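You operate a simulated robot arm through the tools that you are given. There is no shell and no other tool. Be economical: measure what you need, move in short steps, check, and stop when the job is done.

You are at the controls of a simulated two-armed robot. One attempt, no reset.

Task
Pick up the red-capped bottle with one hand, pass it to the other hand and put it on the top of the sack shelf. Close the clips drawer. Fetch the blue dryer cartridge and set it on top of the brown liner box. Take the blue filter on the top of the parts cabinet and put it away on the top of the grey locker. Close the boxes drawer. Open the drawer under the draining board, fetch the blue port cap and set it inside and shut the board again. Take the yellow tape roll and leave it in the scrap bin. Any order will do. Set down upright: red-capped bottle, blue dryer cartridge, blue filter.

It is judged by the outcome, as a careful person would: the job done as asked, and still so three seconds after it is handed in. It fails if anything else is knocked over, pushed out of place, dropped, spilled or broken. Lids that push on must go on centred and level and be pressed home; caps that screw on are set level and turned clockwise until they are tight.

Robot
Two 7-joint arms with two-finger grippers on one trunk, on a base that drives. Base frame: it is fixed to the floor where the robot stands at the start and does not move with it; the origin is under the middle of the robot, x ahead of it, y to its left, z up. Readings come in m, degrees, newtons and seconds.
The left shoulder is at the start at [0.041, 0.17, 1.223], the right one opposite. Places, roughly: blue dryer cartridge [0.5, 2.25, 1]; blue filter (5x5x9 cm) [0.5, 2.4, 0.9]; blue port cap (6x6x5 cm) [0.5, 0.6, 0.9]; boxes drawer [0.3, 2.5, 0.4]; brown liner box [-1.75, 3.75, 0.25]; clips drawer [0.3, 2.2, 0.2]; drawer under the draining board [0.5, 5.5, 0.7]; drawer under the draining board inside [0.6, 5.5, 0.7]; red-capped bottle (6x6x14 cm) [0.5, 0, 0.9]; scrap bin [0.5, 4, 0.5]; top of the grey locker (29x22 cm) [-2.92, 6.1, 1.16]; top of the sack shelf (56x16 cm) [-2.28, 2.38, 0.74]; yellow tape roll (6x6x2 cm) [-1.7, 0.9, 0.4]. Payload 2.69 kg a hand.
Tool frame (each hand has its own): the origin (TCP) lies between the finger pads and is the grasp point; the fingertips stand 0.02 m ahead of it; z points along the fingers, y is the line along which they close. The gripper opens to 0.1 m. The gripper's body begins 0.063 m behind the TCP.
Orientation is told as [roll, pitch, yaw] about the base's x, y, z axes, in that order, counted from this pose: with the fingers straight down and closing along the base's y, the tool's x points along the base's -x, its y along +y and its z along -z.

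Tools
- The arms move only by the tool step_arm. It takes "left_commands", "right_commands" or both (then of equal length, played together; a hand with none holds still); each is a list of rows, each a list of 6 numbers: the shift along the tool's x, y, z in m, then the turn, a rotation vector about the tool's x, y, z in degrees. In form: [[tx, ty, tz, wx, wy, wz], ...]. A call has 1 to 10 rows; each row is the pose to reach, as a shift and turn from the pose commanded when the call began, along the tool's axes at that moment. "left_claw" and "right_claw" are, for a hand that has rows, the finger opening in m, from 0 to 0.1, set as the call begins (left out, the last holds). Rows are played at 5 a second. More than 0.05 m and 8.6 degrees between two rows, or a gripper value outside its range, and nothing of the call is played. Where a pose cannot be reached the arm comes as near as it can. A force on the tool above 40 N (or 10 N above the force at the start of the call, whichever is more), or a blocked arm, ends the call early, and 0.2 s more pass. Each finger travels about 0.108 m/s and halts on what it meets, pressing with about 24 N; the grip force reading is that of the motor and also rises with nothing between the fingers. The clock runs only during rows and for 0.2 s after the last one: add rows that repeat a pose to give the fingers time. The reply holds the time, the measured pose of the TCP, the force on the tool along the base axes, the opening and the grip force, in the units named above and with some noise, with the torque about the TCP (base axes, N m) and any sound that the robot's microphone picked up.
- Cameras (640 x 400 px; columns grow to the right, rows downward): "scene" is now at [0.1675, 0.0489, 1.1602]; the picture's right is [0.54, -0.84, -0.01], its down [-0.12, -0.06, -0.99] and it looks along [0.83, 0.54, -0.13] (base axes); focal length 214 px, centre (320, 200). "left" rides on the left gripper at [0.07, 0.019, -0.099] in its tool frame; the picture's right is [-0.26, 0.97, 0.00], its down [-0.75, -0.20, -0.63] and it looks along [-0.61, -0.16, 0.78] (tool axes); focal length 230 px, centre (320, 200). "right" rides on the right gripper at [0.07, -0.019, -0.099] in its tool frame; the picture's right is [0.26, 0.97, 0.00], its down [-0.75, 0.20, -0.63] and it looks along [-0.61, 0.16, 0.78] (tool axes); focal length 230 px, centre (320, 200).
- capture(camera): a new picture of that camera. No time passes.
- move_column(by): slides the trunk up (or, below 0, down) by that many m; the arms and the scene camera ride with it, the base frame stays. It gives what a move gives, with no picture.
- steer(legs): drives the robot by 1 to 6 legs, each [ahead, turn to the left] in m and degrees, along the robot's own axes; the way and the turn of a leg run together, so that a leg with both is an arc; at most 1.5 m and 180 degrees a leg. The arms and the cameras ride along, it lands a little off, and it stops where it bumps. It gives what a move gives.
- pan_tilt(pan, tilt): turns the head with the scene camera to pan (to the left, within 60 degrees either way) and tilt (down, from -29 to 69), counted from straight ahead of the robot. It gives what a move gives.
- probe_pixels(camera, pixels): for up to 12 pixels [column, row] of the newest picture of that camera ("zoom" is the newest enlarged one), the place [x, y, z] in the base frame of the surface seen there, good to about 0.003 m. No time passes.
- enlarge(camera, box): a new picture of the part [left, top, right, bottom] of that camera's present view, enlarged. No time passes.
- job_done(): hands the job in; it is judged then, once.

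Work in short steps. Measure before you move; look again where a grasp or a placing could have gone wrong, and mend it. You have 145 turns and 198 pictures in all, those below and enlarged ones among them. Open the grippers and draw the arms clear of the work before you hand the job in, unless the task says otherwise; then end with one line.

The tools are called after "Emit:" as name(argument=value, ...) on one line, values as JSON. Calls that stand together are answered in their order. step_arm: Moves the arms, as the interface text tells. Its arguments: {"type":"object","properties":{"left_commands":{"type":"array","items":{"type":"array","items":{"type":"number"}}},"left_claw":{"type":"number"},"right_commands":{"type":"array","items":{"type":"array","items":{"type":"number"}}},"right_claw":{"type":"number"}},"required":[]} The other tools are called the same way: move_column (by) slides the trunk up or down; steer (legs) drives the base; pan_tilt (pan, tilt) turns the head that bears the scene camera; capture (camera) takes a picture; probe_pixels (camera, pixels) gives the place of the surface under pixels of a picture; enlarge (camera, box) takes an enlarged picture of a part of a camera's view; job_done () hands the job in.

At the start:

```text
time: 0.0
left_tool_pos: [0.3051, 0.3881, 1.1777]
left_tool_rot: [-0.1, 0.0, -0.2]
left_wrist_force: [-0.2, 0.1, 0.4]
left_moment: [0.05, 0.03, -0.04]
left_finger_gap: 0.1001
left_grip_force: 0.0
right_tool_pos: [0.2965, 0.0368, 1.1405]
right_tool_rot: [-0.2, 0.0, -0.1]
right_wrist_force: [-0.8, -0.8, 0.5]
right_moment: [0.0, 0.0, 0.01]
right_finger_gap: 0.0999
right_grip_force: 0.0
trunk travel left (down, up): [-0.45, 0.24]
robot x, y, heading: [0.0017, 0.0018, -0.3]
head pan, tilt: [32.7, 6.9]
```

scene: 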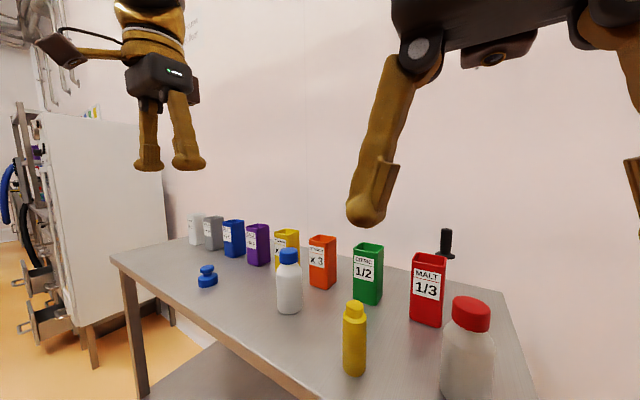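
right: 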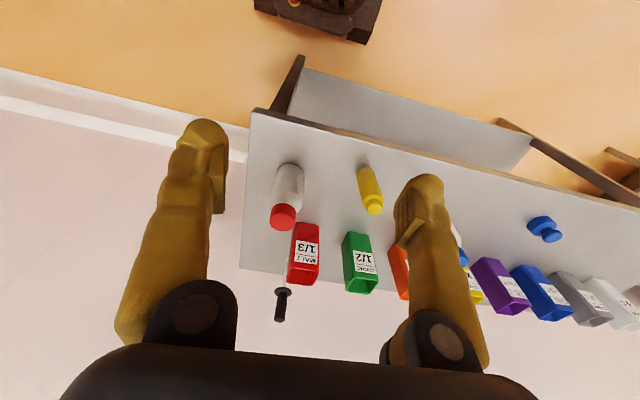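
left: 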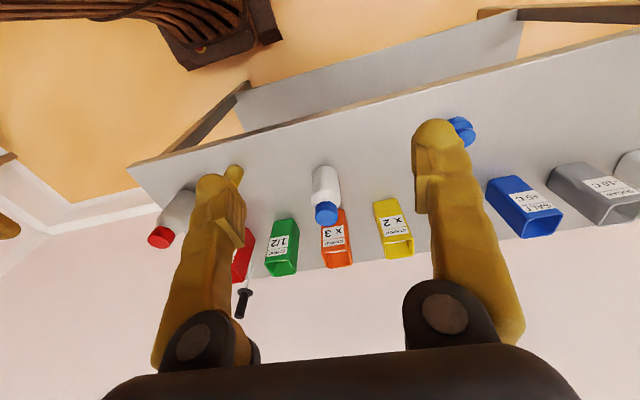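

The scene shows the red-capped bottle at about (470,320), the blue port cap at (207,276) and bins behind them. I measure these first.

Emit:
probe_pixels(camera="scene", pixels=[[471, 303], [468, 325], [466, 370], [207, 270], [207, 282], [354, 308], [353, 350], [428, 260], [445, 240], [300, 318], [250, 340], [289, 255]])

Emit:
probe_pixels(camera="right", pixels=[[283, 216], [290, 180], [543, 222], [552, 236], [370, 180], [280, 115], [400, 160], [285, 310], [305, 235], [500, 155]])

Emit:
pan_tilt(pan=0, tilt=50)

Emit:
capture(camera="scene")

```text
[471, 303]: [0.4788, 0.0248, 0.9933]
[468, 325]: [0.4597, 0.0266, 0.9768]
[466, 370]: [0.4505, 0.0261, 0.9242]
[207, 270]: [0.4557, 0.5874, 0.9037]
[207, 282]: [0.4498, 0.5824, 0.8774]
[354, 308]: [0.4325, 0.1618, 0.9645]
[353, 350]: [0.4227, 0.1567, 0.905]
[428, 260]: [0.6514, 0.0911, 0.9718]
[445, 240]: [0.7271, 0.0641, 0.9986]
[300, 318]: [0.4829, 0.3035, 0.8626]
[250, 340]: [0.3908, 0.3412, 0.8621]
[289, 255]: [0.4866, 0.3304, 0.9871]
```

```text
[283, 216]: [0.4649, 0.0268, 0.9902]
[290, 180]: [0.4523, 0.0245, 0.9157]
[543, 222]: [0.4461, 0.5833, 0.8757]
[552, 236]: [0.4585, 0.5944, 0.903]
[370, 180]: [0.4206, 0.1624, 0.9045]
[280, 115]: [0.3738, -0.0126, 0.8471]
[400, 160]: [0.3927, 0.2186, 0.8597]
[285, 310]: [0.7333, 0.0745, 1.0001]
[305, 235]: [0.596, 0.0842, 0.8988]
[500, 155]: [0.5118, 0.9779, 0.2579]
```

```text
time: 1.1
left_tool_pos: [0.2846, 0.3881, 1.1681]
left_tool_rot: [-0.1, 2.1, -0.2]
left_wrist_force: [-0.6, 0.5, -0.5]
left_moment: [0.0, 0.02, 0.01]
left_finger_gap: 0.0999
left_grip_force: 0.0
right_tool_pos: [0.2789, 0.0359, 1.1448]
right_tool_rot: [-0.1, -0.8, -0.2]
right_wrist_force: [0.4, 0.5, 0.0]
right_moment: [0.0, -0.03, -0.01]
right_finger_gap: 0.0999
right_grip_force: 0.0
trunk travel left (down, up): [-0.45, 0.24]
robot x, y, heading: [0.0004, -0.0011, 0.0]
head pan, tilt: [0.0, 50.0]
```

```text
194 pictures are left
```

scene: 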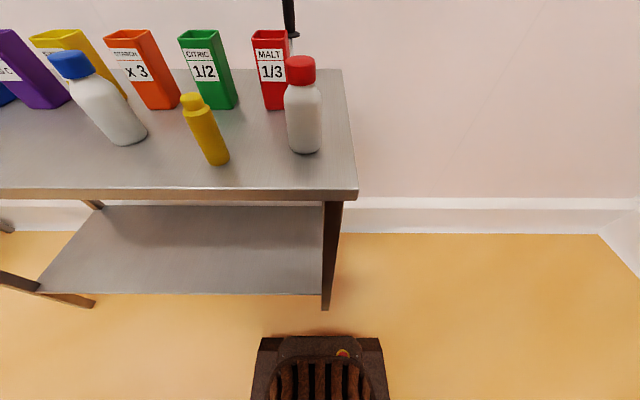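

The bottle is at about (0.48, 0.025) and the table top is at z≈0.862. I check the table edge and the base front, then test how far the right hand reaches with a tilted tool.

Emit:
probe_pixels(camera="scene", pixels=[[300, 193], [340, 193], [300, 203], [250, 291], [330, 300], [320, 337], [270, 340], [370, 342], [320, 395], [300, 65], [303, 120], [100, 192]])

Emit:
step_arm(right_commands=[[0, 0, 0, 0, 8, 0], [0, 0, 0, 0, 16, 0], [0, 0, 0, 0, 24, 0], [0, 0, 0, 0, 32, 0], [0, 0, 0, 0, 40, 0], [0, 0, 0, 0, 48, 0], [0, 0, 0, 0, 56, 0], [0, 0, 0, 0, 60, 0]], right_claw=0.1)

```text
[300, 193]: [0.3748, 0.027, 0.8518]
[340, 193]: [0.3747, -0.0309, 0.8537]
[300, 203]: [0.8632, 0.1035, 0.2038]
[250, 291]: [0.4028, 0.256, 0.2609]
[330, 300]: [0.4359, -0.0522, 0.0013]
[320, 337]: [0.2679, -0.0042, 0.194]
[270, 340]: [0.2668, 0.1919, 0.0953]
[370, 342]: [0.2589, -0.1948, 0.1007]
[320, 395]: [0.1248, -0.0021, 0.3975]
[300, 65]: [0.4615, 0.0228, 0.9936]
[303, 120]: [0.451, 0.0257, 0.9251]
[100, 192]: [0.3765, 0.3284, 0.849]
```

```text
time: 2.9
left_tool_pos: [0.2853, 0.3875, 1.1676]
left_tool_rot: [-0.1, 2.2, -0.2]
left_wrist_force: [0.3, 0.5, 0.1]
left_moment: [0.02, 0.0, 0.01]
left_finger_gap: 0.1
left_grip_force: 0.0
right_tool_pos: [0.2799, 0.0362, 1.145]
right_tool_rot: [-0.1, 59.2, -0.2]
right_wrist_force: [0.0, -0.7, 0.4]
right_moment: [0.01, -0.03, -0.02]
right_finger_gap: 0.1002
right_grip_force: 0.0
trunk travel left (down, up): [-0.45, 0.24]
robot x, y, heading: [0.0047, -0.0025, 0.1]
head pan, tilt: [0.0, 50.0]
```

The pitch sign is the other way, so I turn back to pitch -60 with the fingers forward and down.

Emit:
step_arm(right_commands=[[0, 0, 0, 0, -8.5, 0], [0, 0, 0, 0, -17, 0], [0, 0, 0, 0, -25.5, 0], [0, 0, 0, 0, -34, 0], [0, 0, 0, 0, -42.5, 0], [0, 0, 0, 0, -51, 0], [0, 0, 0, 0, -59.5, 0], [0, 0, 0, 0, -68, 0], [0, 0, 0, 0, -76.5, 0], [0, 0, 0, 0, -85, 0]])

Emit:
step_arm(right_commands=[[0, 0, 0, 0, -8.5, 0], [0, 0, 0, 0, -17, 0], [0, 0, 0, 0, -25.5, 0], [0, 0, 0, 0, -34, 0], [0, 0, 0, 0, -34, 0]])

Emit:
capture(camera="right")

```text
time: 5.1
left_tool_pos: [0.2842, 0.3874, 1.1678]
left_tool_rot: [-0.2, 2.1, -0.2]
left_wrist_force: [0.6, 0.6, -0.1]
left_moment: [0.01, 0.05, 0.0]
left_finger_gap: 0.1001
left_grip_force: 0.1
right_tool_pos: [0.2788, 0.036, 1.1461]
right_tool_rot: [-0.1, -26.1, -0.2]
right_wrist_force: [0.1, 0.9, 0.3]
right_moment: [-0.05, -0.01, 0.01]
right_finger_gap: 0.1002
right_grip_force: 0.0
trunk travel left (down, up): [-0.45, 0.24]
robot x, y, heading: [0.0016, 0.0007, -0.2]
head pan, tilt: [0.0, 50.0]
```

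```text
time: 6.1
left_tool_pos: [0.2603, 0.3873, 1.159]
left_tool_rot: [-0.3, 4.5, -0.2]
left_wrist_force: [-0.2, -0.3, 0.7]
left_moment: [0.01, -0.06, -0.01]
left_finger_gap: 0.1
left_grip_force: 0.0
right_tool_pos: [0.3148, 0.0352, 1.2304]
right_tool_rot: [31.7, -55.0, -38.0]
right_wrist_force: [-0.9, 0.0, -0.1]
right_moment: [-0.01, -0.02, -0.02]
right_finger_gap: 0.1002
right_grip_force: 0.1
trunk travel left (down, up): [-0.45, 0.24]
robot x, y, heading: [-0.0001, -0.0008, -0.2]
head pan, tilt: [0.0, 50.0]
stopped in row 5 (right hand): the arm was blocked; the commanded pose is now the measured one
```

```text
193 pictures are left
```

right: 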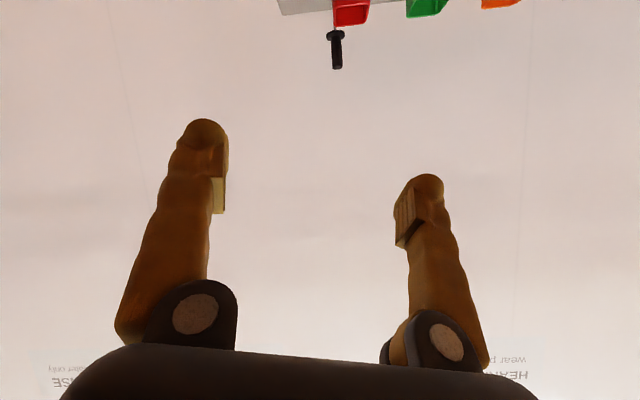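

The right arm is too folded this close to the shoulder. I raise the trunk for more room, then lower the hand and look at the arms.

Emit:
move_column(by=0.2)

Emit:
pan_tilt(pan=0, tilt=25)

Emit:
capture(camera="scene")

```text
time: 8.3
left_tool_pos: [0.2655, 0.3869, 1.3579]
left_tool_rot: [-0.3, 4.8, -0.1]
left_wrist_force: [0.0, 0.2, 0.1]
left_moment: [0.0, -0.05, 0.03]
left_finger_gap: 0.1003
left_grip_force: 0.1
right_tool_pos: [0.3173, 0.0363, 1.4308]
right_tool_rot: [31.7, -54.5, -38.1]
right_wrist_force: [-0.2, -0.5, -0.5]
right_moment: [-0.03, -0.03, 0.0]
right_finger_gap: 0.1002
right_grip_force: 0.0
trunk travel left (down, up): [-0.65, 0.04]
robot x, y, heading: [-0.0038, -0.0002, 0.1]
head pan, tilt: [0.0, 50.0]
```

```text
time: 9.2
left_tool_pos: [0.2636, 0.3872, 1.3572]
left_tool_rot: [-0.3, 4.8, -0.1]
left_wrist_force: [-0.9, 0.1, -1.0]
left_moment: [-0.03, 0.03, 0.0]
left_finger_gap: 0.0997
left_grip_force: 0.1
right_tool_pos: [0.3159, 0.0364, 1.4309]
right_tool_rot: [31.9, -54.5, -38.0]
right_wrist_force: [0.6, 0.7, 0.2]
right_moment: [-0.03, -0.02, 0.02]
right_finger_gap: 0.0998
right_grip_force: 0.1
trunk travel left (down, up): [-0.65, 0.04]
robot x, y, heading: [-0.0019, -0.0009, -0.1]
head pan, tilt: [0.0, 25.0]
```

```text
192 pictures are left
```

scene: 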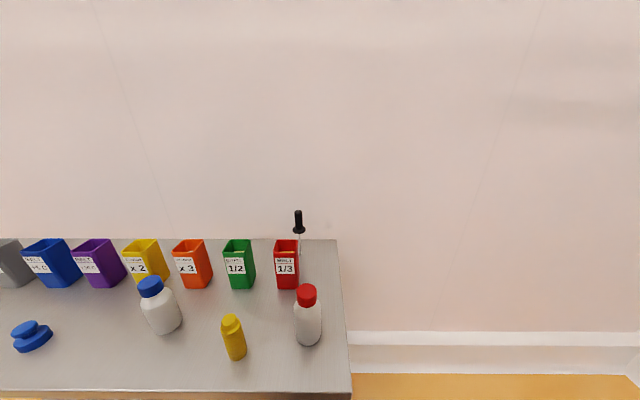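

I straighten the right tool (about -21° about its z works out to pure pitch -60) while lowering it 0.25 m.

Emit:
step_arm(right_commands=[[0.034, -0.0127, 0.0206, 0, 0, -3.5], [0.068, -0.0254, 0.0412, 0, 0, -7], [0.102, -0.0381, 0.0618, 0, 0, -10.5], [0.136, -0.0508, 0.0824, 0, 0, -14], [0.17, -0.0635, 0.103, 0, 0, -17.5], [0.2035, -0.0765, 0.1235, 0, 0, -21], [0.2035, -0.0765, 0.1235, 0, 0, -21]])

Emit:
capture(camera="scene")

```text
time: 10.7
left_tool_pos: [0.2356, 0.3836, 1.3489]
left_tool_rot: [-0.3, 7.5, -0.2]
left_wrist_force: [0.3, 0.1, 0.8]
left_moment: [0.02, -0.01, -0.01]
left_finger_gap: 0.1003
left_grip_force: 0.1
right_tool_pos: [0.3787, 0.0242, 1.2116]
right_tool_rot: [16.0, -68.4, -28.4]
right_wrist_force: [-0.3, 0.4, -0.6]
right_moment: [0.04, -0.02, 0.0]
right_finger_gap: 0.1004
right_grip_force: 0.0
trunk travel left (down, up): [-0.65, 0.04]
robot x, y, heading: [0.0007, -0.0009, -0.1]
head pan, tilt: [0.0, 25.0]
stopped in row 7 (right hand): the arm was blocked; the commanded pose is now the measured one
```

```text
191 pictures are left
```

scene: 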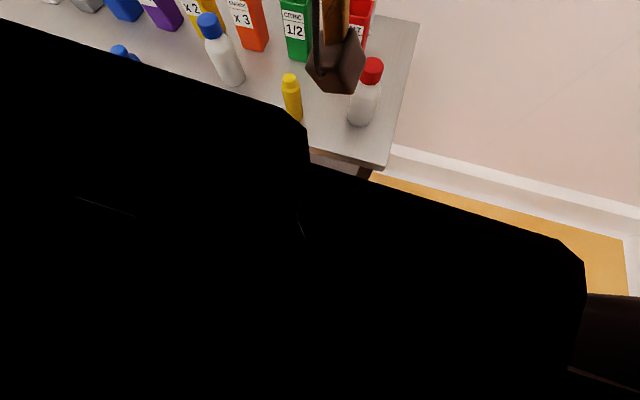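

The scene view is strangely tilted and a black body covers it. I measure what that black body is before moving again.

Emit:
probe_pixels(camera="scene", pixels=[[100, 200], [250, 150], [300, 250], [500, 300], [600, 350], [100, 350], [300, 390], [335, 60], [330, 20], [370, 90], [370, 70]])

Emit:
capture(camera="left")

Emit:
capture(camera="right")

```text
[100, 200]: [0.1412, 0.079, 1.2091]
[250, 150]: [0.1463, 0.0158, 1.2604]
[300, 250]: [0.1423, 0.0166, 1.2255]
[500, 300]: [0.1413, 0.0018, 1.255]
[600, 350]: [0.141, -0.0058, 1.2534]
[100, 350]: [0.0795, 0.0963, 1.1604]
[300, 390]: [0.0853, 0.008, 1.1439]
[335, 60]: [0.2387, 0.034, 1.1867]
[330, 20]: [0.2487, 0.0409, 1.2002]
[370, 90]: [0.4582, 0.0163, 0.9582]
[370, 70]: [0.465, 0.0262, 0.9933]
```

```text
190 pictures are left
```

left: 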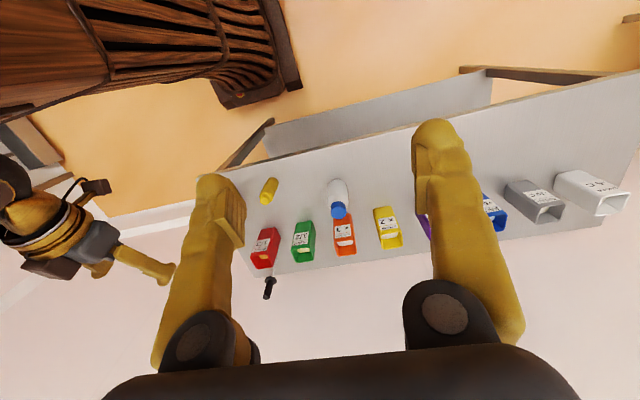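

```text
189 pictures are left
```

right: 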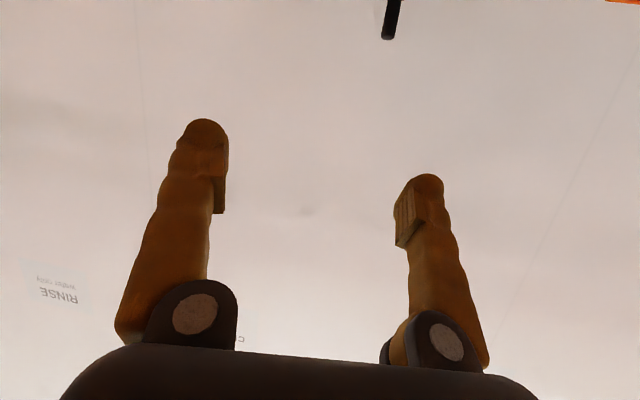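

The black body sits just in front of the chest, so the right arm's links crowd the head. I move the right hand 0.15 m to the right and 0.1 m forward to free it, then re-aim the head.

Emit:
step_arm(right_commands=[[-0.007, -0.036, 0.007, 0, 0, 0], [-0.013, -0.073, 0.014, 0, 0, 0], [-0.02, -0.109, 0.02, 0, 0, 0], [-0.026, -0.145, 0.027, 0, 0, 0], [-0.042, -0.133, 0.073, 0, 0, 0], [-0.058, -0.122, 0.119, 0, 0, 0], [-0.058, -0.122, 0.119, 0, 0, 0]])

Emit:
pan_tilt(pan=0, tilt=40)

Emit:
capture(camera="scene")

```text
refused: row 5 steps farther than a row can; nothing moved
```

```text
time: 11.4
left_tool_pos: [0.2377, 0.3866, 1.3483]
left_tool_rot: [-0.4, 7.5, -0.2]
left_wrist_force: [-0.3, 0.8, -0.3]
left_moment: [-0.02, 0.0, 0.0]
left_finger_gap: 0.0999
left_grip_force: 0.0
right_tool_pos: [0.3793, 0.0263, 1.2101]
right_tool_rot: [15.6, -67.9, -27.9]
right_wrist_force: [0.8, 0.4, -0.3]
right_moment: [0.0, 0.01, -0.02]
right_finger_gap: 0.0999
right_grip_force: 0.0
trunk travel left (down, up): [-0.65, 0.04]
robot x, y, heading: [0.0001, -0.0041, -0.2]
head pan, tilt: [0.0, 40.0]
```

```text
188 pictures are left
```

scene: 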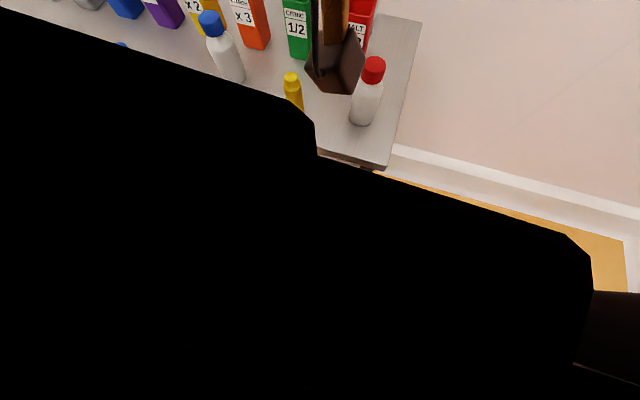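

The view did not move although tilt changed, so the head is blocked by the right arm. I retry the move with smaller rows.

Emit:
step_arm(right_commands=[[-0.007, -0.036, 0.007, 0, 0, 0], [-0.013, -0.073, 0.014, 0, 0, 0], [-0.02, -0.109, 0.02, 0, 0, 0], [-0.026, -0.145, 0.027, 0, 0, 0], [-0.037, -0.137, 0.057, 0, 0, 0], [-0.048, -0.129, 0.087, 0, 0, 0], [-0.058, -0.122, 0.119, 0, 0, 0], [-0.058, -0.122, 0.119, 0, 0, 0]])

Emit:
pan_tilt(pan=0, tilt=45)

Emit:
capture(camera="scene")

```text
time: 13.2
left_tool_pos: [0.2375, 0.3853, 1.3484]
left_tool_rot: [-0.3, 7.5, -0.3]
left_wrist_force: [-0.7, -0.6, 0.4]
left_moment: [0.0, -0.02, 0.01]
left_finger_gap: 0.1
left_grip_force: 0.1
right_tool_pos: [0.4679, -0.1101, 1.2022]
right_tool_rot: [12.5, -66.6, -21.9]
right_wrist_force: [0.0, -0.7, 0.8]
right_moment: [0.0, -0.01, 0.02]
right_finger_gap: 0.1
right_grip_force: 0.1
trunk travel left (down, up): [-0.65, 0.04]
robot x, y, heading: [0.0047, 0.002, 0.1]
head pan, tilt: [0.0, 40.0]
```

```text
time: 13.9
left_tool_pos: [0.2375, 0.3853, 1.3484]
left_tool_rot: [-0.4, 7.5, -0.3]
left_wrist_force: [0.5, -0.1, 0.3]
left_moment: [0.02, 0.02, 0.0]
left_finger_gap: 0.1002
left_grip_force: 0.0
right_tool_pos: [0.4695, -0.11, 1.1996]
right_tool_rot: [12.5, -66.6, -22.1]
right_wrist_force: [-0.3, 0.2, 0.7]
right_moment: [-0.01, 0.03, -0.02]
right_finger_gap: 0.1001
right_grip_force: 0.0
trunk travel left (down, up): [-0.65, 0.04]
robot x, y, heading: [0.0002, 0.0013, -0.0]
head pan, tilt: [0.0, 45.0]
```

```text
187 pictures are left
```

scene: 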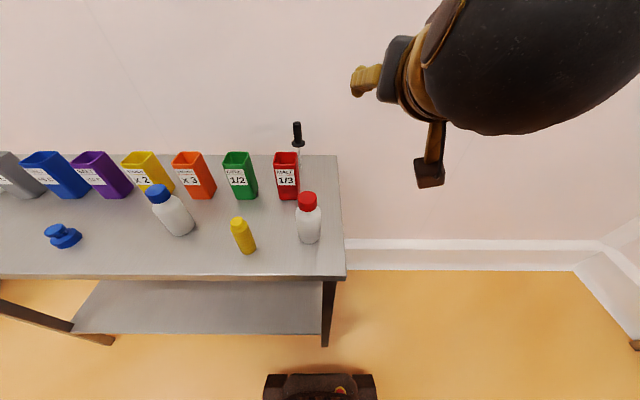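

The head is free again. I now orient the right hand to pitch -60, yaw 45 and bring it to a pre-grasp 12 cm from the bottle cap.

Emit:
step_arm(right_commands=[[0.025, 0.005, -0.001, -6.8, 1.3, -4.1], [0.05, 0.01, -0.002, -13.6, 2.5, -8.2], [0.075, 0.015, -0.002, -20.4, 3.8, -12.3], [0.099, 0.021, -0.003, -27.3, 5.1, -16.5], [0.124, 0.026, -0.004, -34.1, 6.4, -20.6], [0.149, 0.031, -0.004, -40.9, 7.6, -24.7], [0.174, 0.036, -0.005, -47.7, 8.9, -28.8], [0.174, 0.036, -0.005, -47.7, 8.9, -28.8]])

Emit:
capture(camera="scene")

Emit:
capture(camera="right")

```text
time: 15.7
left_tool_pos: [0.238, 0.3857, 1.3493]
left_tool_rot: [-0.4, 7.6, -0.3]
left_wrist_force: [-0.8, -0.2, -0.1]
left_moment: [0.01, 0.01, 0.01]
left_finger_gap: 0.1
left_grip_force: 0.1
right_tool_pos: [0.4052, -0.048, 1.0457]
right_tool_rot: [-0.1, -59.9, 45.2]
right_wrist_force: [-0.6, 0.0, -0.1]
right_moment: [0.01, -0.03, 0.01]
right_finger_gap: 0.1001
right_grip_force: 0.1
trunk travel left (down, up): [-0.65, 0.04]
robot x, y, heading: [-0.0002, -0.0012, -0.0]
head pan, tilt: [0.0, 45.0]
```

```text
186 pictures are left
```

scene: 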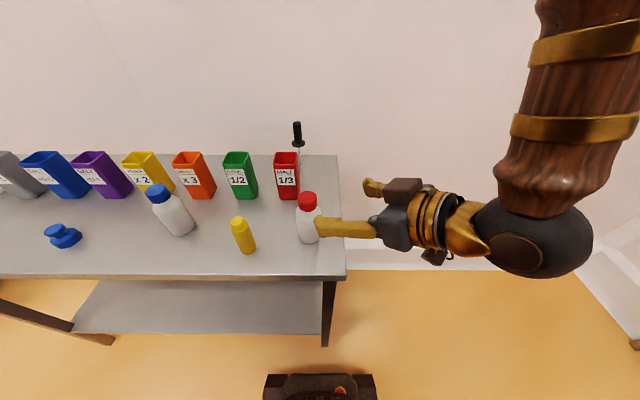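

```text
185 pictures are left
```

right: 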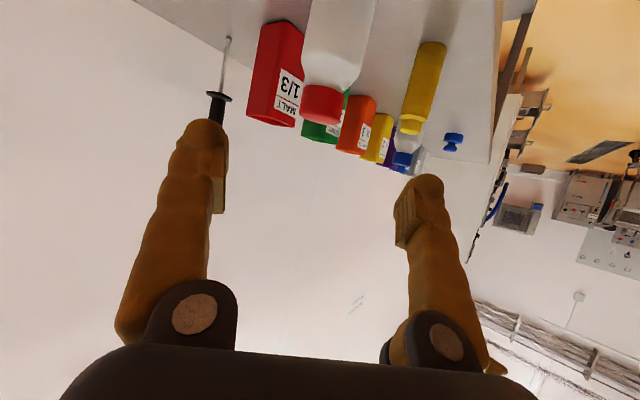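

The hand landed exactly where commanded. The right view shows the cap at (323,105), which I probe to refine the grasp axis.

Emit:
probe_pixels(camera="right", pixels=[[305, 95], [340, 103], [322, 112], [322, 90], [322, 70], [325, 40]])

Emit:
probe_pixels(camera="scene", pixels=[[307, 196], [307, 206], [307, 225], [62, 228], [62, 240], [55, 230]])

```text
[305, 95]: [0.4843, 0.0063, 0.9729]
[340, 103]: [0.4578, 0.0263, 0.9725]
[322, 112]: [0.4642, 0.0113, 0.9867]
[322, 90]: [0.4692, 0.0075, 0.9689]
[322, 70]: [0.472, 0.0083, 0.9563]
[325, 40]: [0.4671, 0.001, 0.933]
```

```text
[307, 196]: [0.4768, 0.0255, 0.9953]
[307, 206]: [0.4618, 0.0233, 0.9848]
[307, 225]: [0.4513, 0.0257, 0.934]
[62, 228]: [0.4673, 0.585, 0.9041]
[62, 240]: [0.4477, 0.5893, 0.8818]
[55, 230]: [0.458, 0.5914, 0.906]
```

The axis is confirmed at (0.48, 0.025), with the cap from z 0.965 to 0.998. I advance 0.123 m along the tool and then close.

Emit:
step_arm(right_commands=[[0, 0, 0.04, 0, 0, 0], [0, 0, 0.08, 0, 0, 0], [0, 0, 0.123, 0, 0, 0], [0, 0, 0.123, 0, 0, 0]], right_claw=0.1)

Emit:
step_arm(right_commands=[[0, 0, 0, 0, 0, 0], [0, 0, 0, 0, 0, 0], [0, 0, 0, 0, 0, 0], [0, 0, 0, 0, 0, 0]], right_claw=0)

Emit:
capture(camera="scene")

```text
time: 16.7
left_tool_pos: [0.2379, 0.386, 1.3485]
left_tool_rot: [-0.4, 7.4, -0.2]
left_wrist_force: [-0.2, 0.6, -0.3]
left_moment: [0.02, 0.0, -0.02]
left_finger_gap: 0.1002
left_grip_force: 0.2
right_tool_pos: [0.481, 0.0259, 0.9852]
right_tool_rot: [-0.1, -60.0, 44.9]
right_wrist_force: [-0.2, -0.2, -0.8]
right_moment: [-0.04, 0.01, 0.04]
right_finger_gap: 0.1
right_grip_force: 0.1
trunk travel left (down, up): [-0.65, 0.04]
robot x, y, heading: [0.0004, -0.0019, -0.2]
head pan, tilt: [0.0, 45.0]
```

```text
time: 17.7
left_tool_pos: [0.2378, 0.386, 1.3476]
left_tool_rot: [-0.4, 7.4, -0.1]
left_wrist_force: [0.4, 0.8, 0.1]
left_moment: [0.0, 0.02, -0.02]
left_finger_gap: 0.1002
left_grip_force: 0.1
right_tool_pos: [0.4816, 0.026, 0.9854]
right_tool_rot: [-0.1, -60.0, 44.9]
right_wrist_force: [-0.2, -0.6, -0.9]
right_moment: [0.02, -0.01, -0.01]
right_finger_gap: 0.0338
right_grip_force: 24.1
trunk travel left (down, up): [-0.65, 0.04]
robot x, y, heading: [-0.0004, -0.0014, -0.1]
head pan, tilt: [0.0, 45.0]
```

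```text
184 pictures are left
```

scene: 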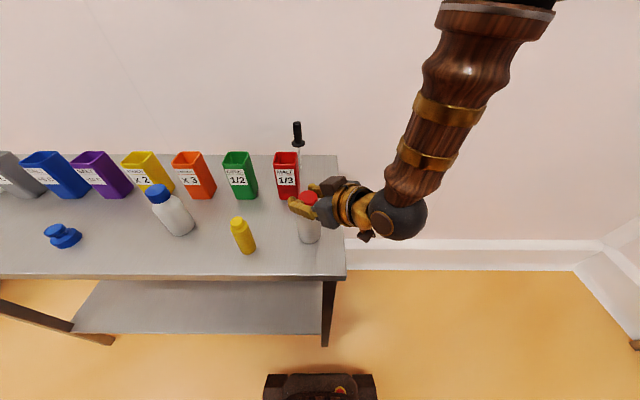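

The grip holds (gap 0.034, 24 N). I lift the bottle 0.12 m with the right hand and swing the left hand to pitch -60, yaw -55.

Emit:
step_arm(right_commands=[[-0.026, 0, -0.015, 0, 0, 0], [-0.052, 0, -0.03, 0, 0, 0], [-0.078, 0, -0.045, 0, 0, 0], [-0.104, 0, -0.06, 0, 0, 0], [-0.104, 0, -0.06, 0, 0, 0]])

Emit:
step_arm(left_commands=[[-0.017, -0.014, 0.008, 2.57, -6.2, 5.21], [-0.035, -0.027, 0.015, 5.14, -12.4, 10.4], [-0.052, -0.041, 0.023, 7.7, -18.6, 15.6], [-0.069, -0.054, 0.03, 10.3, -24.8, 20.8], [-0.087, -0.068, 0.038, 12.85, -31, 26.05], [-0.104, -0.082, 0.046, 15.4, -37.2, 31.3], [-0.121, -0.095, 0.053, 18, -43.4, 36.5], [-0.138, -0.109, 0.061, 20.6, -49.6, 41.7], [-0.156, -0.122, 0.068, 23.1, -55.8, 46.9], [-0.173, -0.136, 0.076, 25.7, -62, 52.1]], left_claw=0.1)

Emit:
capture(camera="scene")

```text
time: 18.9
left_tool_pos: [0.2394, 0.3865, 1.3484]
left_tool_rot: [-0.4, 7.5, -0.2]
left_wrist_force: [-0.3, 0.1, -0.1]
left_moment: [0.01, 0.0, 0.01]
left_finger_gap: 0.1
left_grip_force: 0.0
right_tool_pos: [0.4798, 0.0248, 1.107]
right_tool_rot: [-0.1, -59.9, 45.0]
right_wrist_force: [0.1, 0.0, -1.3]
right_moment: [-0.02, 0.0, -0.02]
right_finger_gap: 0.0338
right_grip_force: 23.9
trunk travel left (down, up): [-0.65, 0.04]
robot x, y, heading: [-0.0013, 0.0006, -0.1]
head pan, tilt: [0.0, 45.0]
```

```text
time: 21.1
left_tool_pos: [0.4124, 0.2494, 1.2752]
left_tool_rot: [6.2, -62.4, -60.7]
left_wrist_force: [-0.6, -0.1, 0.4]
left_moment: [-0.01, -0.01, -0.01]
left_finger_gap: 0.0998
left_grip_force: 0.1
right_tool_pos: [0.4811, 0.0256, 1.107]
right_tool_rot: [-0.2, -59.9, 45.1]
right_wrist_force: [0.3, 0.0, -0.7]
right_moment: [0.02, 0.0, -0.02]
right_finger_gap: 0.0336
right_grip_force: 24.4
trunk travel left (down, up): [-0.65, 0.04]
robot x, y, heading: [-0.0042, 0.0032, -0.0]
head pan, tilt: [0.0, 45.0]
```

```text
183 pictures are left
```

scene: 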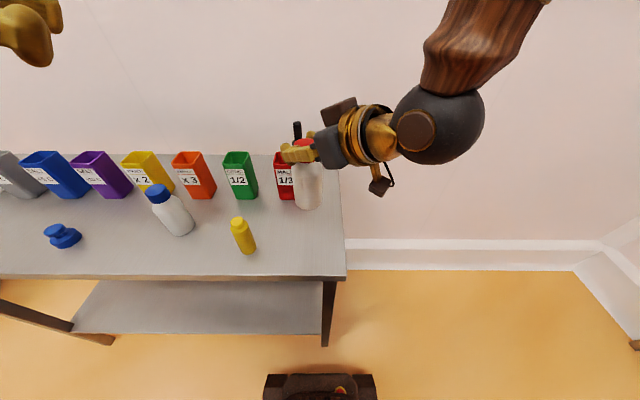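

The bottle hangs upright in the right hand. I bring the left hand to a pre-grasp 13 cm from the bottle's lower body.

Emit:
step_arm(left_commands=[[0.0157, -0.0127, 0.036, 0, 0, 0], [0.0314, -0.0254, 0.072, 0, 0, 0], [0.0471, -0.0381, 0.108, 0, 0, 0], [0.0628, -0.0508, 0.144, 0, 0, 0], [0.0785, -0.0635, 0.18, 0, 0, 0], [0.0785, -0.0635, 0.18, 0, 0, 0], [0.0785, -0.0635, 0.18, 0, 0, 0]])

Emit:
capture(camera="scene")

Emit:
capture(camera="left")

```text
time: 22.7
left_tool_pos: [0.4341, 0.1157, 1.1181]
left_tool_rot: [5.9, -62.2, -60.3]
left_wrist_force: [0.8, -0.4, -0.4]
left_moment: [-0.01, 0.0, -0.02]
left_finger_gap: 0.0999
left_grip_force: 0.1
right_tool_pos: [0.479, 0.0237, 1.1075]
right_tool_rot: [-0.1, -60.0, 45.0]
right_wrist_force: [0.3, 0.0, -1.2]
right_moment: [0.0, -0.01, 0.0]
right_finger_gap: 0.0337
right_grip_force: 24.0
trunk travel left (down, up): [-0.65, 0.04]
robot x, y, heading: [-0.0023, -0.0005, -0.1]
head pan, tilt: [0.0, 45.0]
```

```text
182 pictures are left
```

scene: 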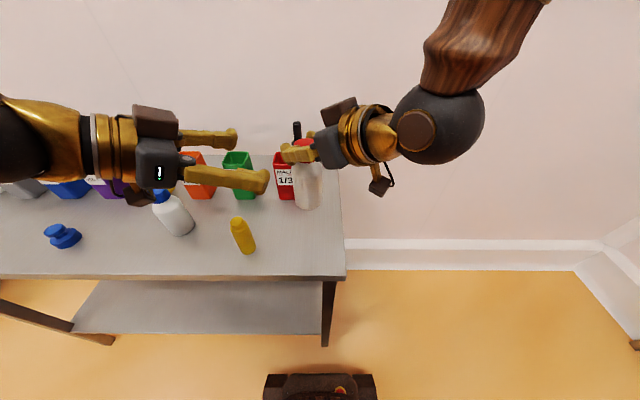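

```text
181 pictures are left
```

left: 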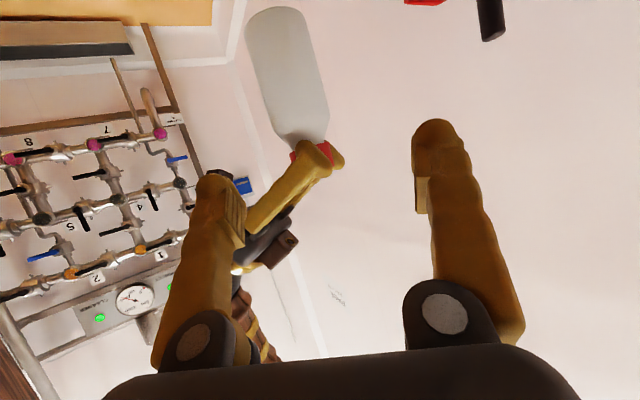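

The left hand is a few degrees off (roll 5.9, 3 cm high). I correct it to roll 0, pitch -60, yaw -60 at the pre-grasp point.

Emit:
step_arm(left_commands=[[0.014, -0.0035, 0.006, 2.8, 1.1, 0], [0.028, -0.007, 0.012, 5.6, 2.2, 0], [0.028, -0.007, 0.012, 5.6, 2.2, 0]])

Emit:
capture(camera="left")

Emit:
probe_pixels(camera="scene", pixels=[[308, 170], [308, 185], [308, 200], [305, 143]])

```text
time: 23.5
left_tool_pos: [0.4274, 0.1168, 1.0866]
left_tool_rot: [-0.1, -60.0, -60.0]
left_wrist_force: [0.1, -0.7, 0.0]
left_moment: [-0.05, -0.04, 0.0]
left_finger_gap: 0.0999
left_grip_force: 0.0
right_tool_pos: [0.4794, 0.0254, 1.1066]
right_tool_rot: [-0.2, -60.0, 45.0]
right_wrist_force: [0.2, 0.0, -0.7]
right_moment: [0.02, 0.02, 0.02]
right_finger_gap: 0.0336
right_grip_force: 23.5
trunk travel left (down, up): [-0.65, 0.04]
robot x, y, heading: [0.0012, -0.0012, -0.0]
head pan, tilt: [0.0, 45.0]
```

```text
180 pictures are left
```

left: 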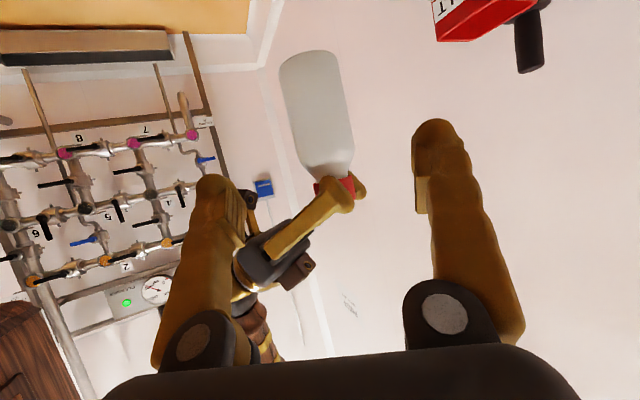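

```text
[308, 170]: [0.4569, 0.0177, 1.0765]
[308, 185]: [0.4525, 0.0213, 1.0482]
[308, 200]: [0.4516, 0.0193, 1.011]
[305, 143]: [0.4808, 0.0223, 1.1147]
```

The alignment is now exact. I advance the left hand 0.12 m onto the body and close it.

Emit:
step_arm(left_commands=[[0, 0, 0.04, 0, 0, 0], [0, 0, 0.08, 0, 0, 0], [0, 0, 0.12, 0, 0, 0], [0, 0, 0.12, 0, 0, 0]])

Emit:
step_arm(left_commands=[[0, 0, 0, 0, 0, 0], [0, 0, 0, 0, 0, 0], [0, 0, 0, 0, 0, 0], [0, 0, 0, 0, 0, 0]], left_claw=0)

Emit:
capture(camera="scene")

```text
time: 24.5
left_tool_pos: [0.4786, 0.0277, 1.0234]
left_tool_rot: [-0.1, -59.8, -59.9]
left_wrist_force: [0.3, 0.1, 0.2]
left_moment: [0.0, 0.0, -0.01]
left_finger_gap: 0.1
left_grip_force: 0.0
right_tool_pos: [0.4803, 0.0245, 1.1067]
right_tool_rot: [-0.3, -60.1, 45.1]
right_wrist_force: [-0.6, 0.2, -0.5]
right_moment: [-0.02, 0.02, -0.03]
right_finger_gap: 0.0336
right_grip_force: 24.0
trunk travel left (down, up): [-0.65, 0.04]
robot x, y, heading: [0.0013, -0.0009, -0.1]
head pan, tilt: [0.0, 45.0]
```

```text
time: 25.5
left_tool_pos: [0.4779, 0.0255, 1.0243]
left_tool_rot: [-0.1, -59.8, -59.9]
left_wrist_force: [-5.6, -6.2, 1.6]
left_moment: [0.1, -0.19, -0.08]
left_finger_gap: 0.0522
left_grip_force: 23.7
right_tool_pos: [0.4801, 0.0241, 1.1076]
right_tool_rot: [-0.2, -60.0, 45.1]
right_wrist_force: [5.5, 5.6, -1.9]
right_moment: [0.32, -0.3, 0.08]
right_finger_gap: 0.0339
right_grip_force: 23.8
trunk travel left (down, up): [-0.65, 0.04]
robot x, y, heading: [-0.0017, -0.001, 0.1]
head pan, tilt: [0.0, 45.0]
```

```text
179 pictures are left
```

scene: 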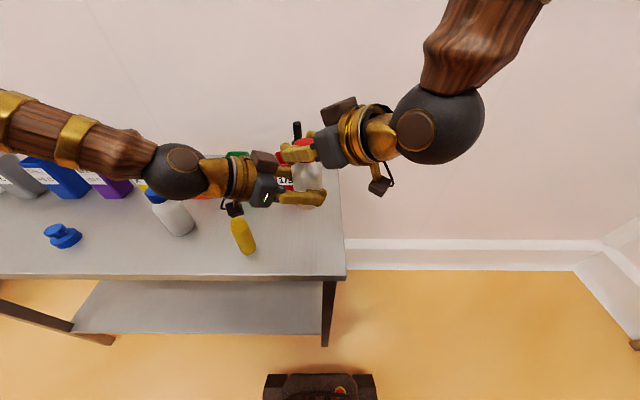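

Both hands hold it (left gap 0.052). I release the right hand and draw it back along its tool axis.

Emit:
step_arm(right_commands=[[0, 0, 0, 0, 0, 0], [0, 0, 0, 0, 0, 0], [0, 0, 0, 0, 0, 0], [0, 0, 0, 0, 0, 0], [0, 0, -0.03, 0, 0, 0], [0, 0, -0.07, 0, 0, 0], [0, 0, -0.11, 0, 0, 0], [0, 0, -0.15, 0, 0, 0]], right_claw=0.1)

Emit:
capture(camera="scene")

Emit:
capture(camera="left")

```text
time: 27.3
left_tool_pos: [0.4789, 0.0264, 1.0245]
left_tool_rot: [-0.1, -59.7, -60.0]
left_wrist_force: [0.4, -0.1, 0.4]
left_moment: [0.01, 0.02, -0.01]
left_finger_gap: 0.0519
left_grip_force: 24.2
right_tool_pos: [0.3894, -0.0658, 1.1844]
right_tool_rot: [-0.1, -60.1, 45.0]
right_wrist_force: [-0.8, -0.2, 0.2]
right_moment: [0.03, -0.01, 0.0]
right_finger_gap: 0.1002
right_grip_force: 0.1
trunk travel left (down, up): [-0.65, 0.04]
robot x, y, heading: [0.0006, 0.0006, -0.2]
head pan, tilt: [0.0, 45.0]
```

```text
178 pictures are left
```

scene: 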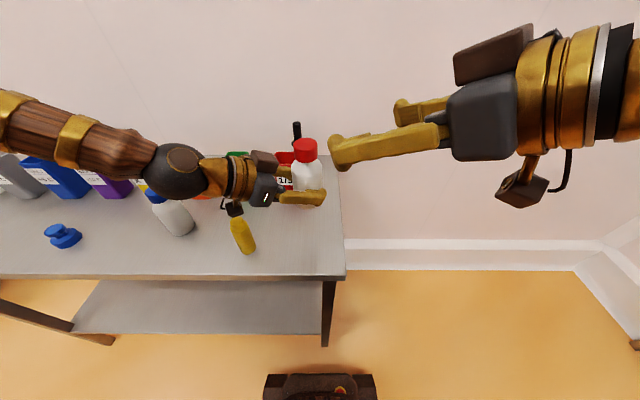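

```text
177 pictures are left
```

left: 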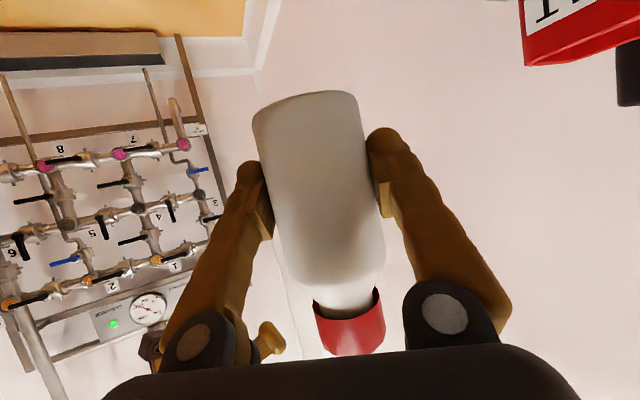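

The handover is done and the left hand holds the bottle upright. I retract the left hand up and to the left, back off the bench and turn 33° left toward the port cap.

Emit:
step_arm(left_commands=[[0.001, 0.002, -0.042, 0, 0, 0], [0.003, 0.004, -0.084, 0, 0, 0], [0.004, 0.006, -0.127, 0, 0, 0], [0.005, 0.009, -0.169, 0, 0, 0], [0.007, 0.011, -0.211, 0, 0, 0], [0.008, 0.013, -0.253, 0, 0, 0], [0.008, 0.013, -0.253, 0, 0, 0]])

Emit:
steer(legs=[[-0.45, 0], [0, 33]])

Emit:
pan_tilt(pan=0, tilt=35)

Emit:
capture(camera="scene")

```text
time: 28.9
left_tool_pos: [0.3785, 0.2247, 1.1471]
left_tool_rot: [0.0, -60.0, -60.0]
left_wrist_force: [-0.7, 0.1, -0.2]
left_moment: [-0.02, 0.0, -0.03]
left_finger_gap: 0.0521
left_grip_force: 23.9
right_tool_pos: [0.3907, -0.0651, 1.1828]
right_tool_rot: [0.0, -59.9, 44.9]
right_wrist_force: [1.0, -0.5, 0.4]
right_moment: [-0.02, -0.04, 0.03]
right_finger_gap: 0.1001
right_grip_force: 0.0
trunk travel left (down, up): [-0.65, 0.04]
robot x, y, heading: [-0.0014, 0.0006, -0.1]
head pan, tilt: [0.0, 45.0]
```

```text
time: 31.3
left_tool_pos: [-0.0293, 0.2268, 1.158]
left_tool_rot: [2.5, -60.7, -62.3]
left_wrist_force: [-0.5, 0.4, -0.2]
left_moment: [0.01, -0.04, 0.05]
left_finger_gap: 0.0521
left_grip_force: 23.8
right_tool_pos: [-0.0131, -0.0646, 1.195]
right_tool_rot: [-3.5, -61.4, 47.7]
right_wrist_force: [-0.5, 0.8, 0.3]
right_moment: [-0.04, 0.02, -0.01]
right_finger_gap: 0.0999
right_grip_force: 0.0
trunk travel left (down, up): [-0.65, 0.04]
robot x, y, heading: [-0.3821, 0.0015, 0.0]
head pan, tilt: [0.0, 45.0]
stopped in leg 1: the robot was blocked; the commanded pose is now the measured one
```

```text
time: 32.0
left_tool_pos: [-0.032, 0.2257, 1.1587]
left_tool_rot: [2.9, -60.7, -62.4]
left_wrist_force: [0.0, -0.3, -1.3]
left_moment: [0.0, 0.03, 0.03]
left_finger_gap: 0.0521
left_grip_force: 24.3
right_tool_pos: [-0.0131, -0.0647, 1.1957]
right_tool_rot: [-3.7, -61.5, 47.9]
right_wrist_force: [0.2, 0.0, -0.2]
right_moment: [-0.01, -0.01, 0.01]
right_finger_gap: 0.1001
right_grip_force: 0.0
trunk travel left (down, up): [-0.65, 0.04]
robot x, y, heading: [-0.3826, 0.0013, -0.1]
head pan, tilt: [0.0, 35.0]
```

```text
176 pictures are left
```

scene: 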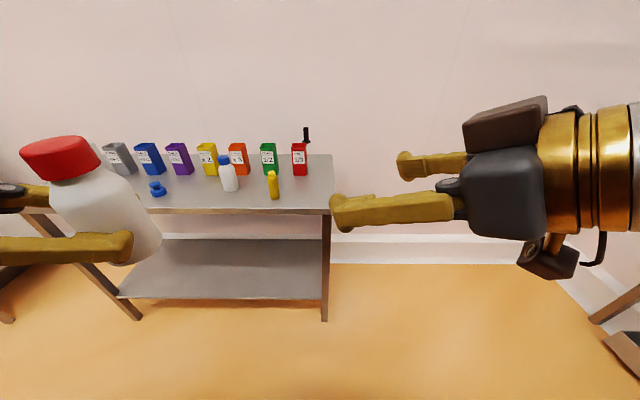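

Backing stopped at x=-0.38, so something stands behind the robot. I move 5 cm ahead and turn 33° left, then look around on both sides.

Emit:
steer(legs=[[0.06, 0], [0, 33]])

Emit:
pan_tilt(pan=60, tilt=20)

Emit:
capture(camera="scene")

Emit:
pan_tilt(pan=0, tilt=30)

Emit:
capture(camera="scene")

```text
time: 34.6
left_tool_pos: [-0.1481, 0.3794, 1.1582]
left_tool_rot: [2.8, -60.8, -29.5]
left_wrist_force: [-0.3, 0.6, -1.0]
left_moment: [-0.03, -0.03, 0.05]
left_finger_gap: 0.0519
left_grip_force: 24.4
right_tool_pos: [0.0218, 0.1445, 1.1952]
right_tool_rot: [-3.5, -61.4, 80.6]
right_wrist_force: [-0.5, -0.7, 1.5]
right_moment: [0.0, -0.01, 0.01]
right_finger_gap: 0.1001
right_grip_force: 0.0
trunk travel left (down, up): [-0.65, 0.04]
robot x, y, heading: [-0.3183, 0.0005, 32.6]
head pan, tilt: [0.0, 35.0]
```

```text
time: 35.9
left_tool_pos: [-0.1606, 0.3671, 1.1663]
left_tool_rot: [4.5, -61.1, -31.1]
left_wrist_force: [0.2, 0.7, -0.2]
left_moment: [0.0, -0.02, 0.0]
left_finger_gap: 0.052
left_grip_force: 23.6
right_tool_pos: [0.0246, 0.1505, 1.2051]
right_tool_rot: [-10.0, -64.6, 85.7]
right_wrist_force: [-0.5, 0.7, 0.6]
right_moment: [0.02, -0.02, 0.0]
right_finger_gap: 0.0998
right_grip_force: 0.0
trunk travel left (down, up): [-0.65, 0.04]
robot x, y, heading: [-0.3227, 0.0012, 32.7]
head pan, tilt: [60.0, 20.0]
```

```text
175 pictures are left
```

scene: 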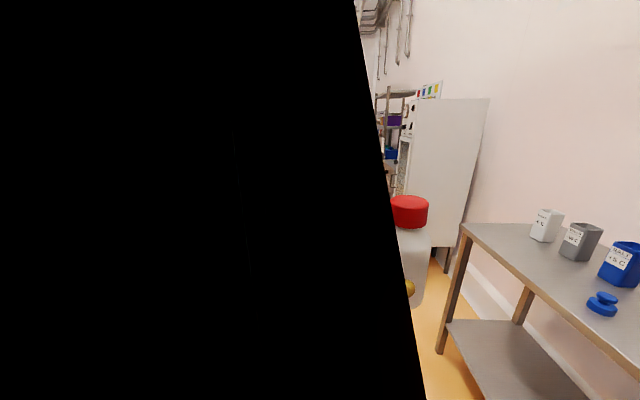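

```text
time: 37.2
left_tool_pos: [-0.1613, 0.3683, 1.1649]
left_tool_rot: [4.4, -61.0, -31.1]
left_wrist_force: [0.3, -0.5, 0.1]
left_moment: [-0.03, -0.01, -0.03]
left_finger_gap: 0.052
left_grip_force: 23.8
right_tool_pos: [0.0242, 0.1493, 1.2048]
right_tool_rot: [-10.0, -64.7, 85.7]
right_wrist_force: [-0.6, 0.4, 0.5]
right_moment: [0.01, -0.01, 0.02]
right_finger_gap: 0.0997
right_grip_force: 0.1
trunk travel left (down, up): [-0.65, 0.04]
robot x, y, heading: [-0.3201, -0.0005, 32.7]
head pan, tilt: [0.0, 30.0]
```

```text
174 pictures are left
```

scene: 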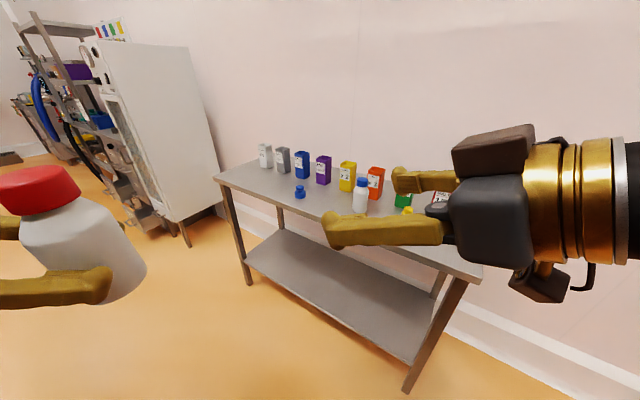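

The head pan had pushed against the arms, so I will keep pan small. I turn 15° more and drive 0.45 m so the port cap lies in front of the right hand.

Emit:
steer(legs=[[0, 15], [0.45, 0]])

Emit:
pan_tilt(pan=-10, tilt=45)

Emit:
capture(camera="scene")

Emit:
capture(camera="right")

```text
time: 38.6
left_tool_pos: [-0.2639, 0.3787, 1.1815]
left_tool_rot: [7.2, -61.7, -19.4]
left_wrist_force: [0.7, -0.4, -1.5]
left_moment: [-0.02, -0.04, 0.0]
left_finger_gap: 0.0517
left_grip_force: 24.1
right_tool_pos: [-0.0233, 0.2327, 1.2105]
right_tool_rot: [-16.0, -66.9, 105.7]
right_wrist_force: [0.4, 1.4, 3.0]
right_moment: [-0.32, 0.01, 0.1]
right_finger_gap: 0.1
right_grip_force: 0.0
trunk travel left (down, up): [-0.65, 0.04]
robot x, y, heading: [-0.3158, 0.0016, 44.4]
head pan, tilt: [0.0, 30.0]
stopped in leg 1: the robot was blocked; the commanded pose is now the measured one
```

```text
time: 39.4
left_tool_pos: [-0.265, 0.3752, 1.1824]
left_tool_rot: [7.4, -61.8, -19.7]
left_wrist_force: [0.2, -0.1, -0.6]
left_moment: [-0.01, -0.01, -0.02]
left_finger_gap: 0.0518
left_grip_force: 24.7
right_tool_pos: [-0.025, 0.233, 1.211]
right_tool_rot: [-16.3, -67.0, 105.9]
right_wrist_force: [0.3, -0.1, 0.2]
right_moment: [0.0, -0.03, -0.02]
right_finger_gap: 0.0999
right_grip_force: 0.0
trunk travel left (down, up): [-0.65, 0.04]
robot x, y, heading: [-0.3126, 0.0023, 44.5]
head pan, tilt: [-10.0, 45.0]
```

```text
173 pictures are left
```

scene: 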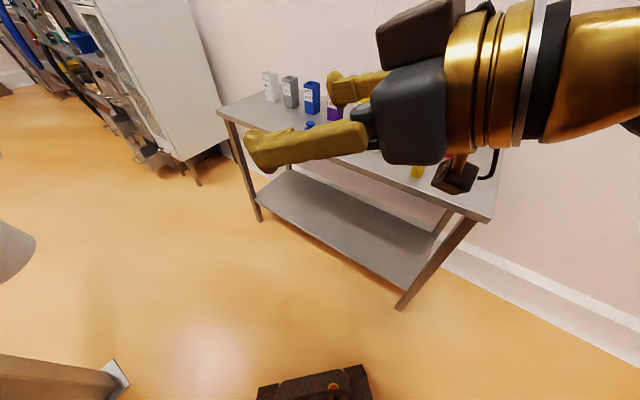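

```text
172 pictures are left
```

right: 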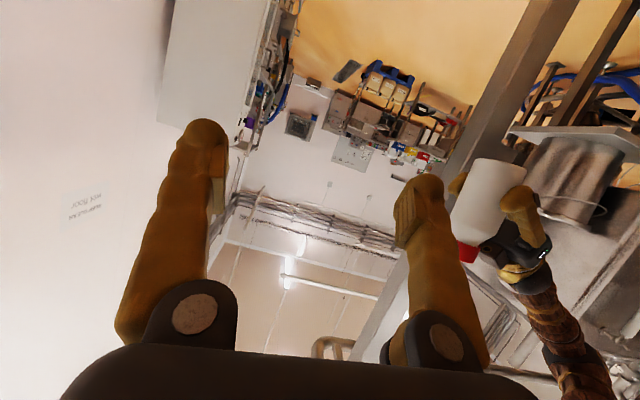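

A steel post with a foot shows at the lower left of the scene view (60,375) and behind the bottle in the right view (480,120). I measure it so I can steer around it.

Emit:
probe_pixels(camera="scene", pixels=[[60, 375], [110, 375], [120, 380], [5, 360], [10, 390], [10, 250]])

Emit:
probe_pixels(camera="right", pixels=[[480, 120], [520, 60], [560, 15], [600, 50], [580, 130], [575, 185], [490, 190], [530, 330], [600, 280], [385, 320], [580, 380]])

Emit:
capture(camera="left")

```text
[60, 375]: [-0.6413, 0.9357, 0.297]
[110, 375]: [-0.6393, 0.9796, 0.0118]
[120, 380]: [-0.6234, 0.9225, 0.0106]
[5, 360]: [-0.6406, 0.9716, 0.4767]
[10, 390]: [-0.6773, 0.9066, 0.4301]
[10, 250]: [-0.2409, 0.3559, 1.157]
```

```text
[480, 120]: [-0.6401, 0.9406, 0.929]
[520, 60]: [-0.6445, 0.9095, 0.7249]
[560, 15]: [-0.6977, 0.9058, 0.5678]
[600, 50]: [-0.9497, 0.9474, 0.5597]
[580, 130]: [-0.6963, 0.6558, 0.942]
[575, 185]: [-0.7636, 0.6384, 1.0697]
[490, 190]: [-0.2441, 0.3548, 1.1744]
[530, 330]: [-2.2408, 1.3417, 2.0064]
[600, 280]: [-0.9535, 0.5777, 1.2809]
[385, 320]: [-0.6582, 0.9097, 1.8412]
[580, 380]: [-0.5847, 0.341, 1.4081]
```

```text
171 pictures are left
```

left: 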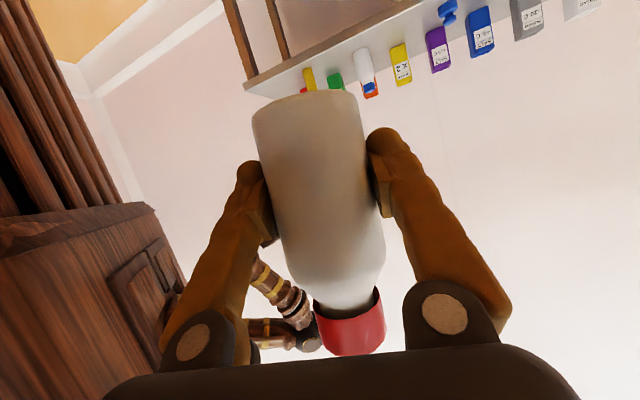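

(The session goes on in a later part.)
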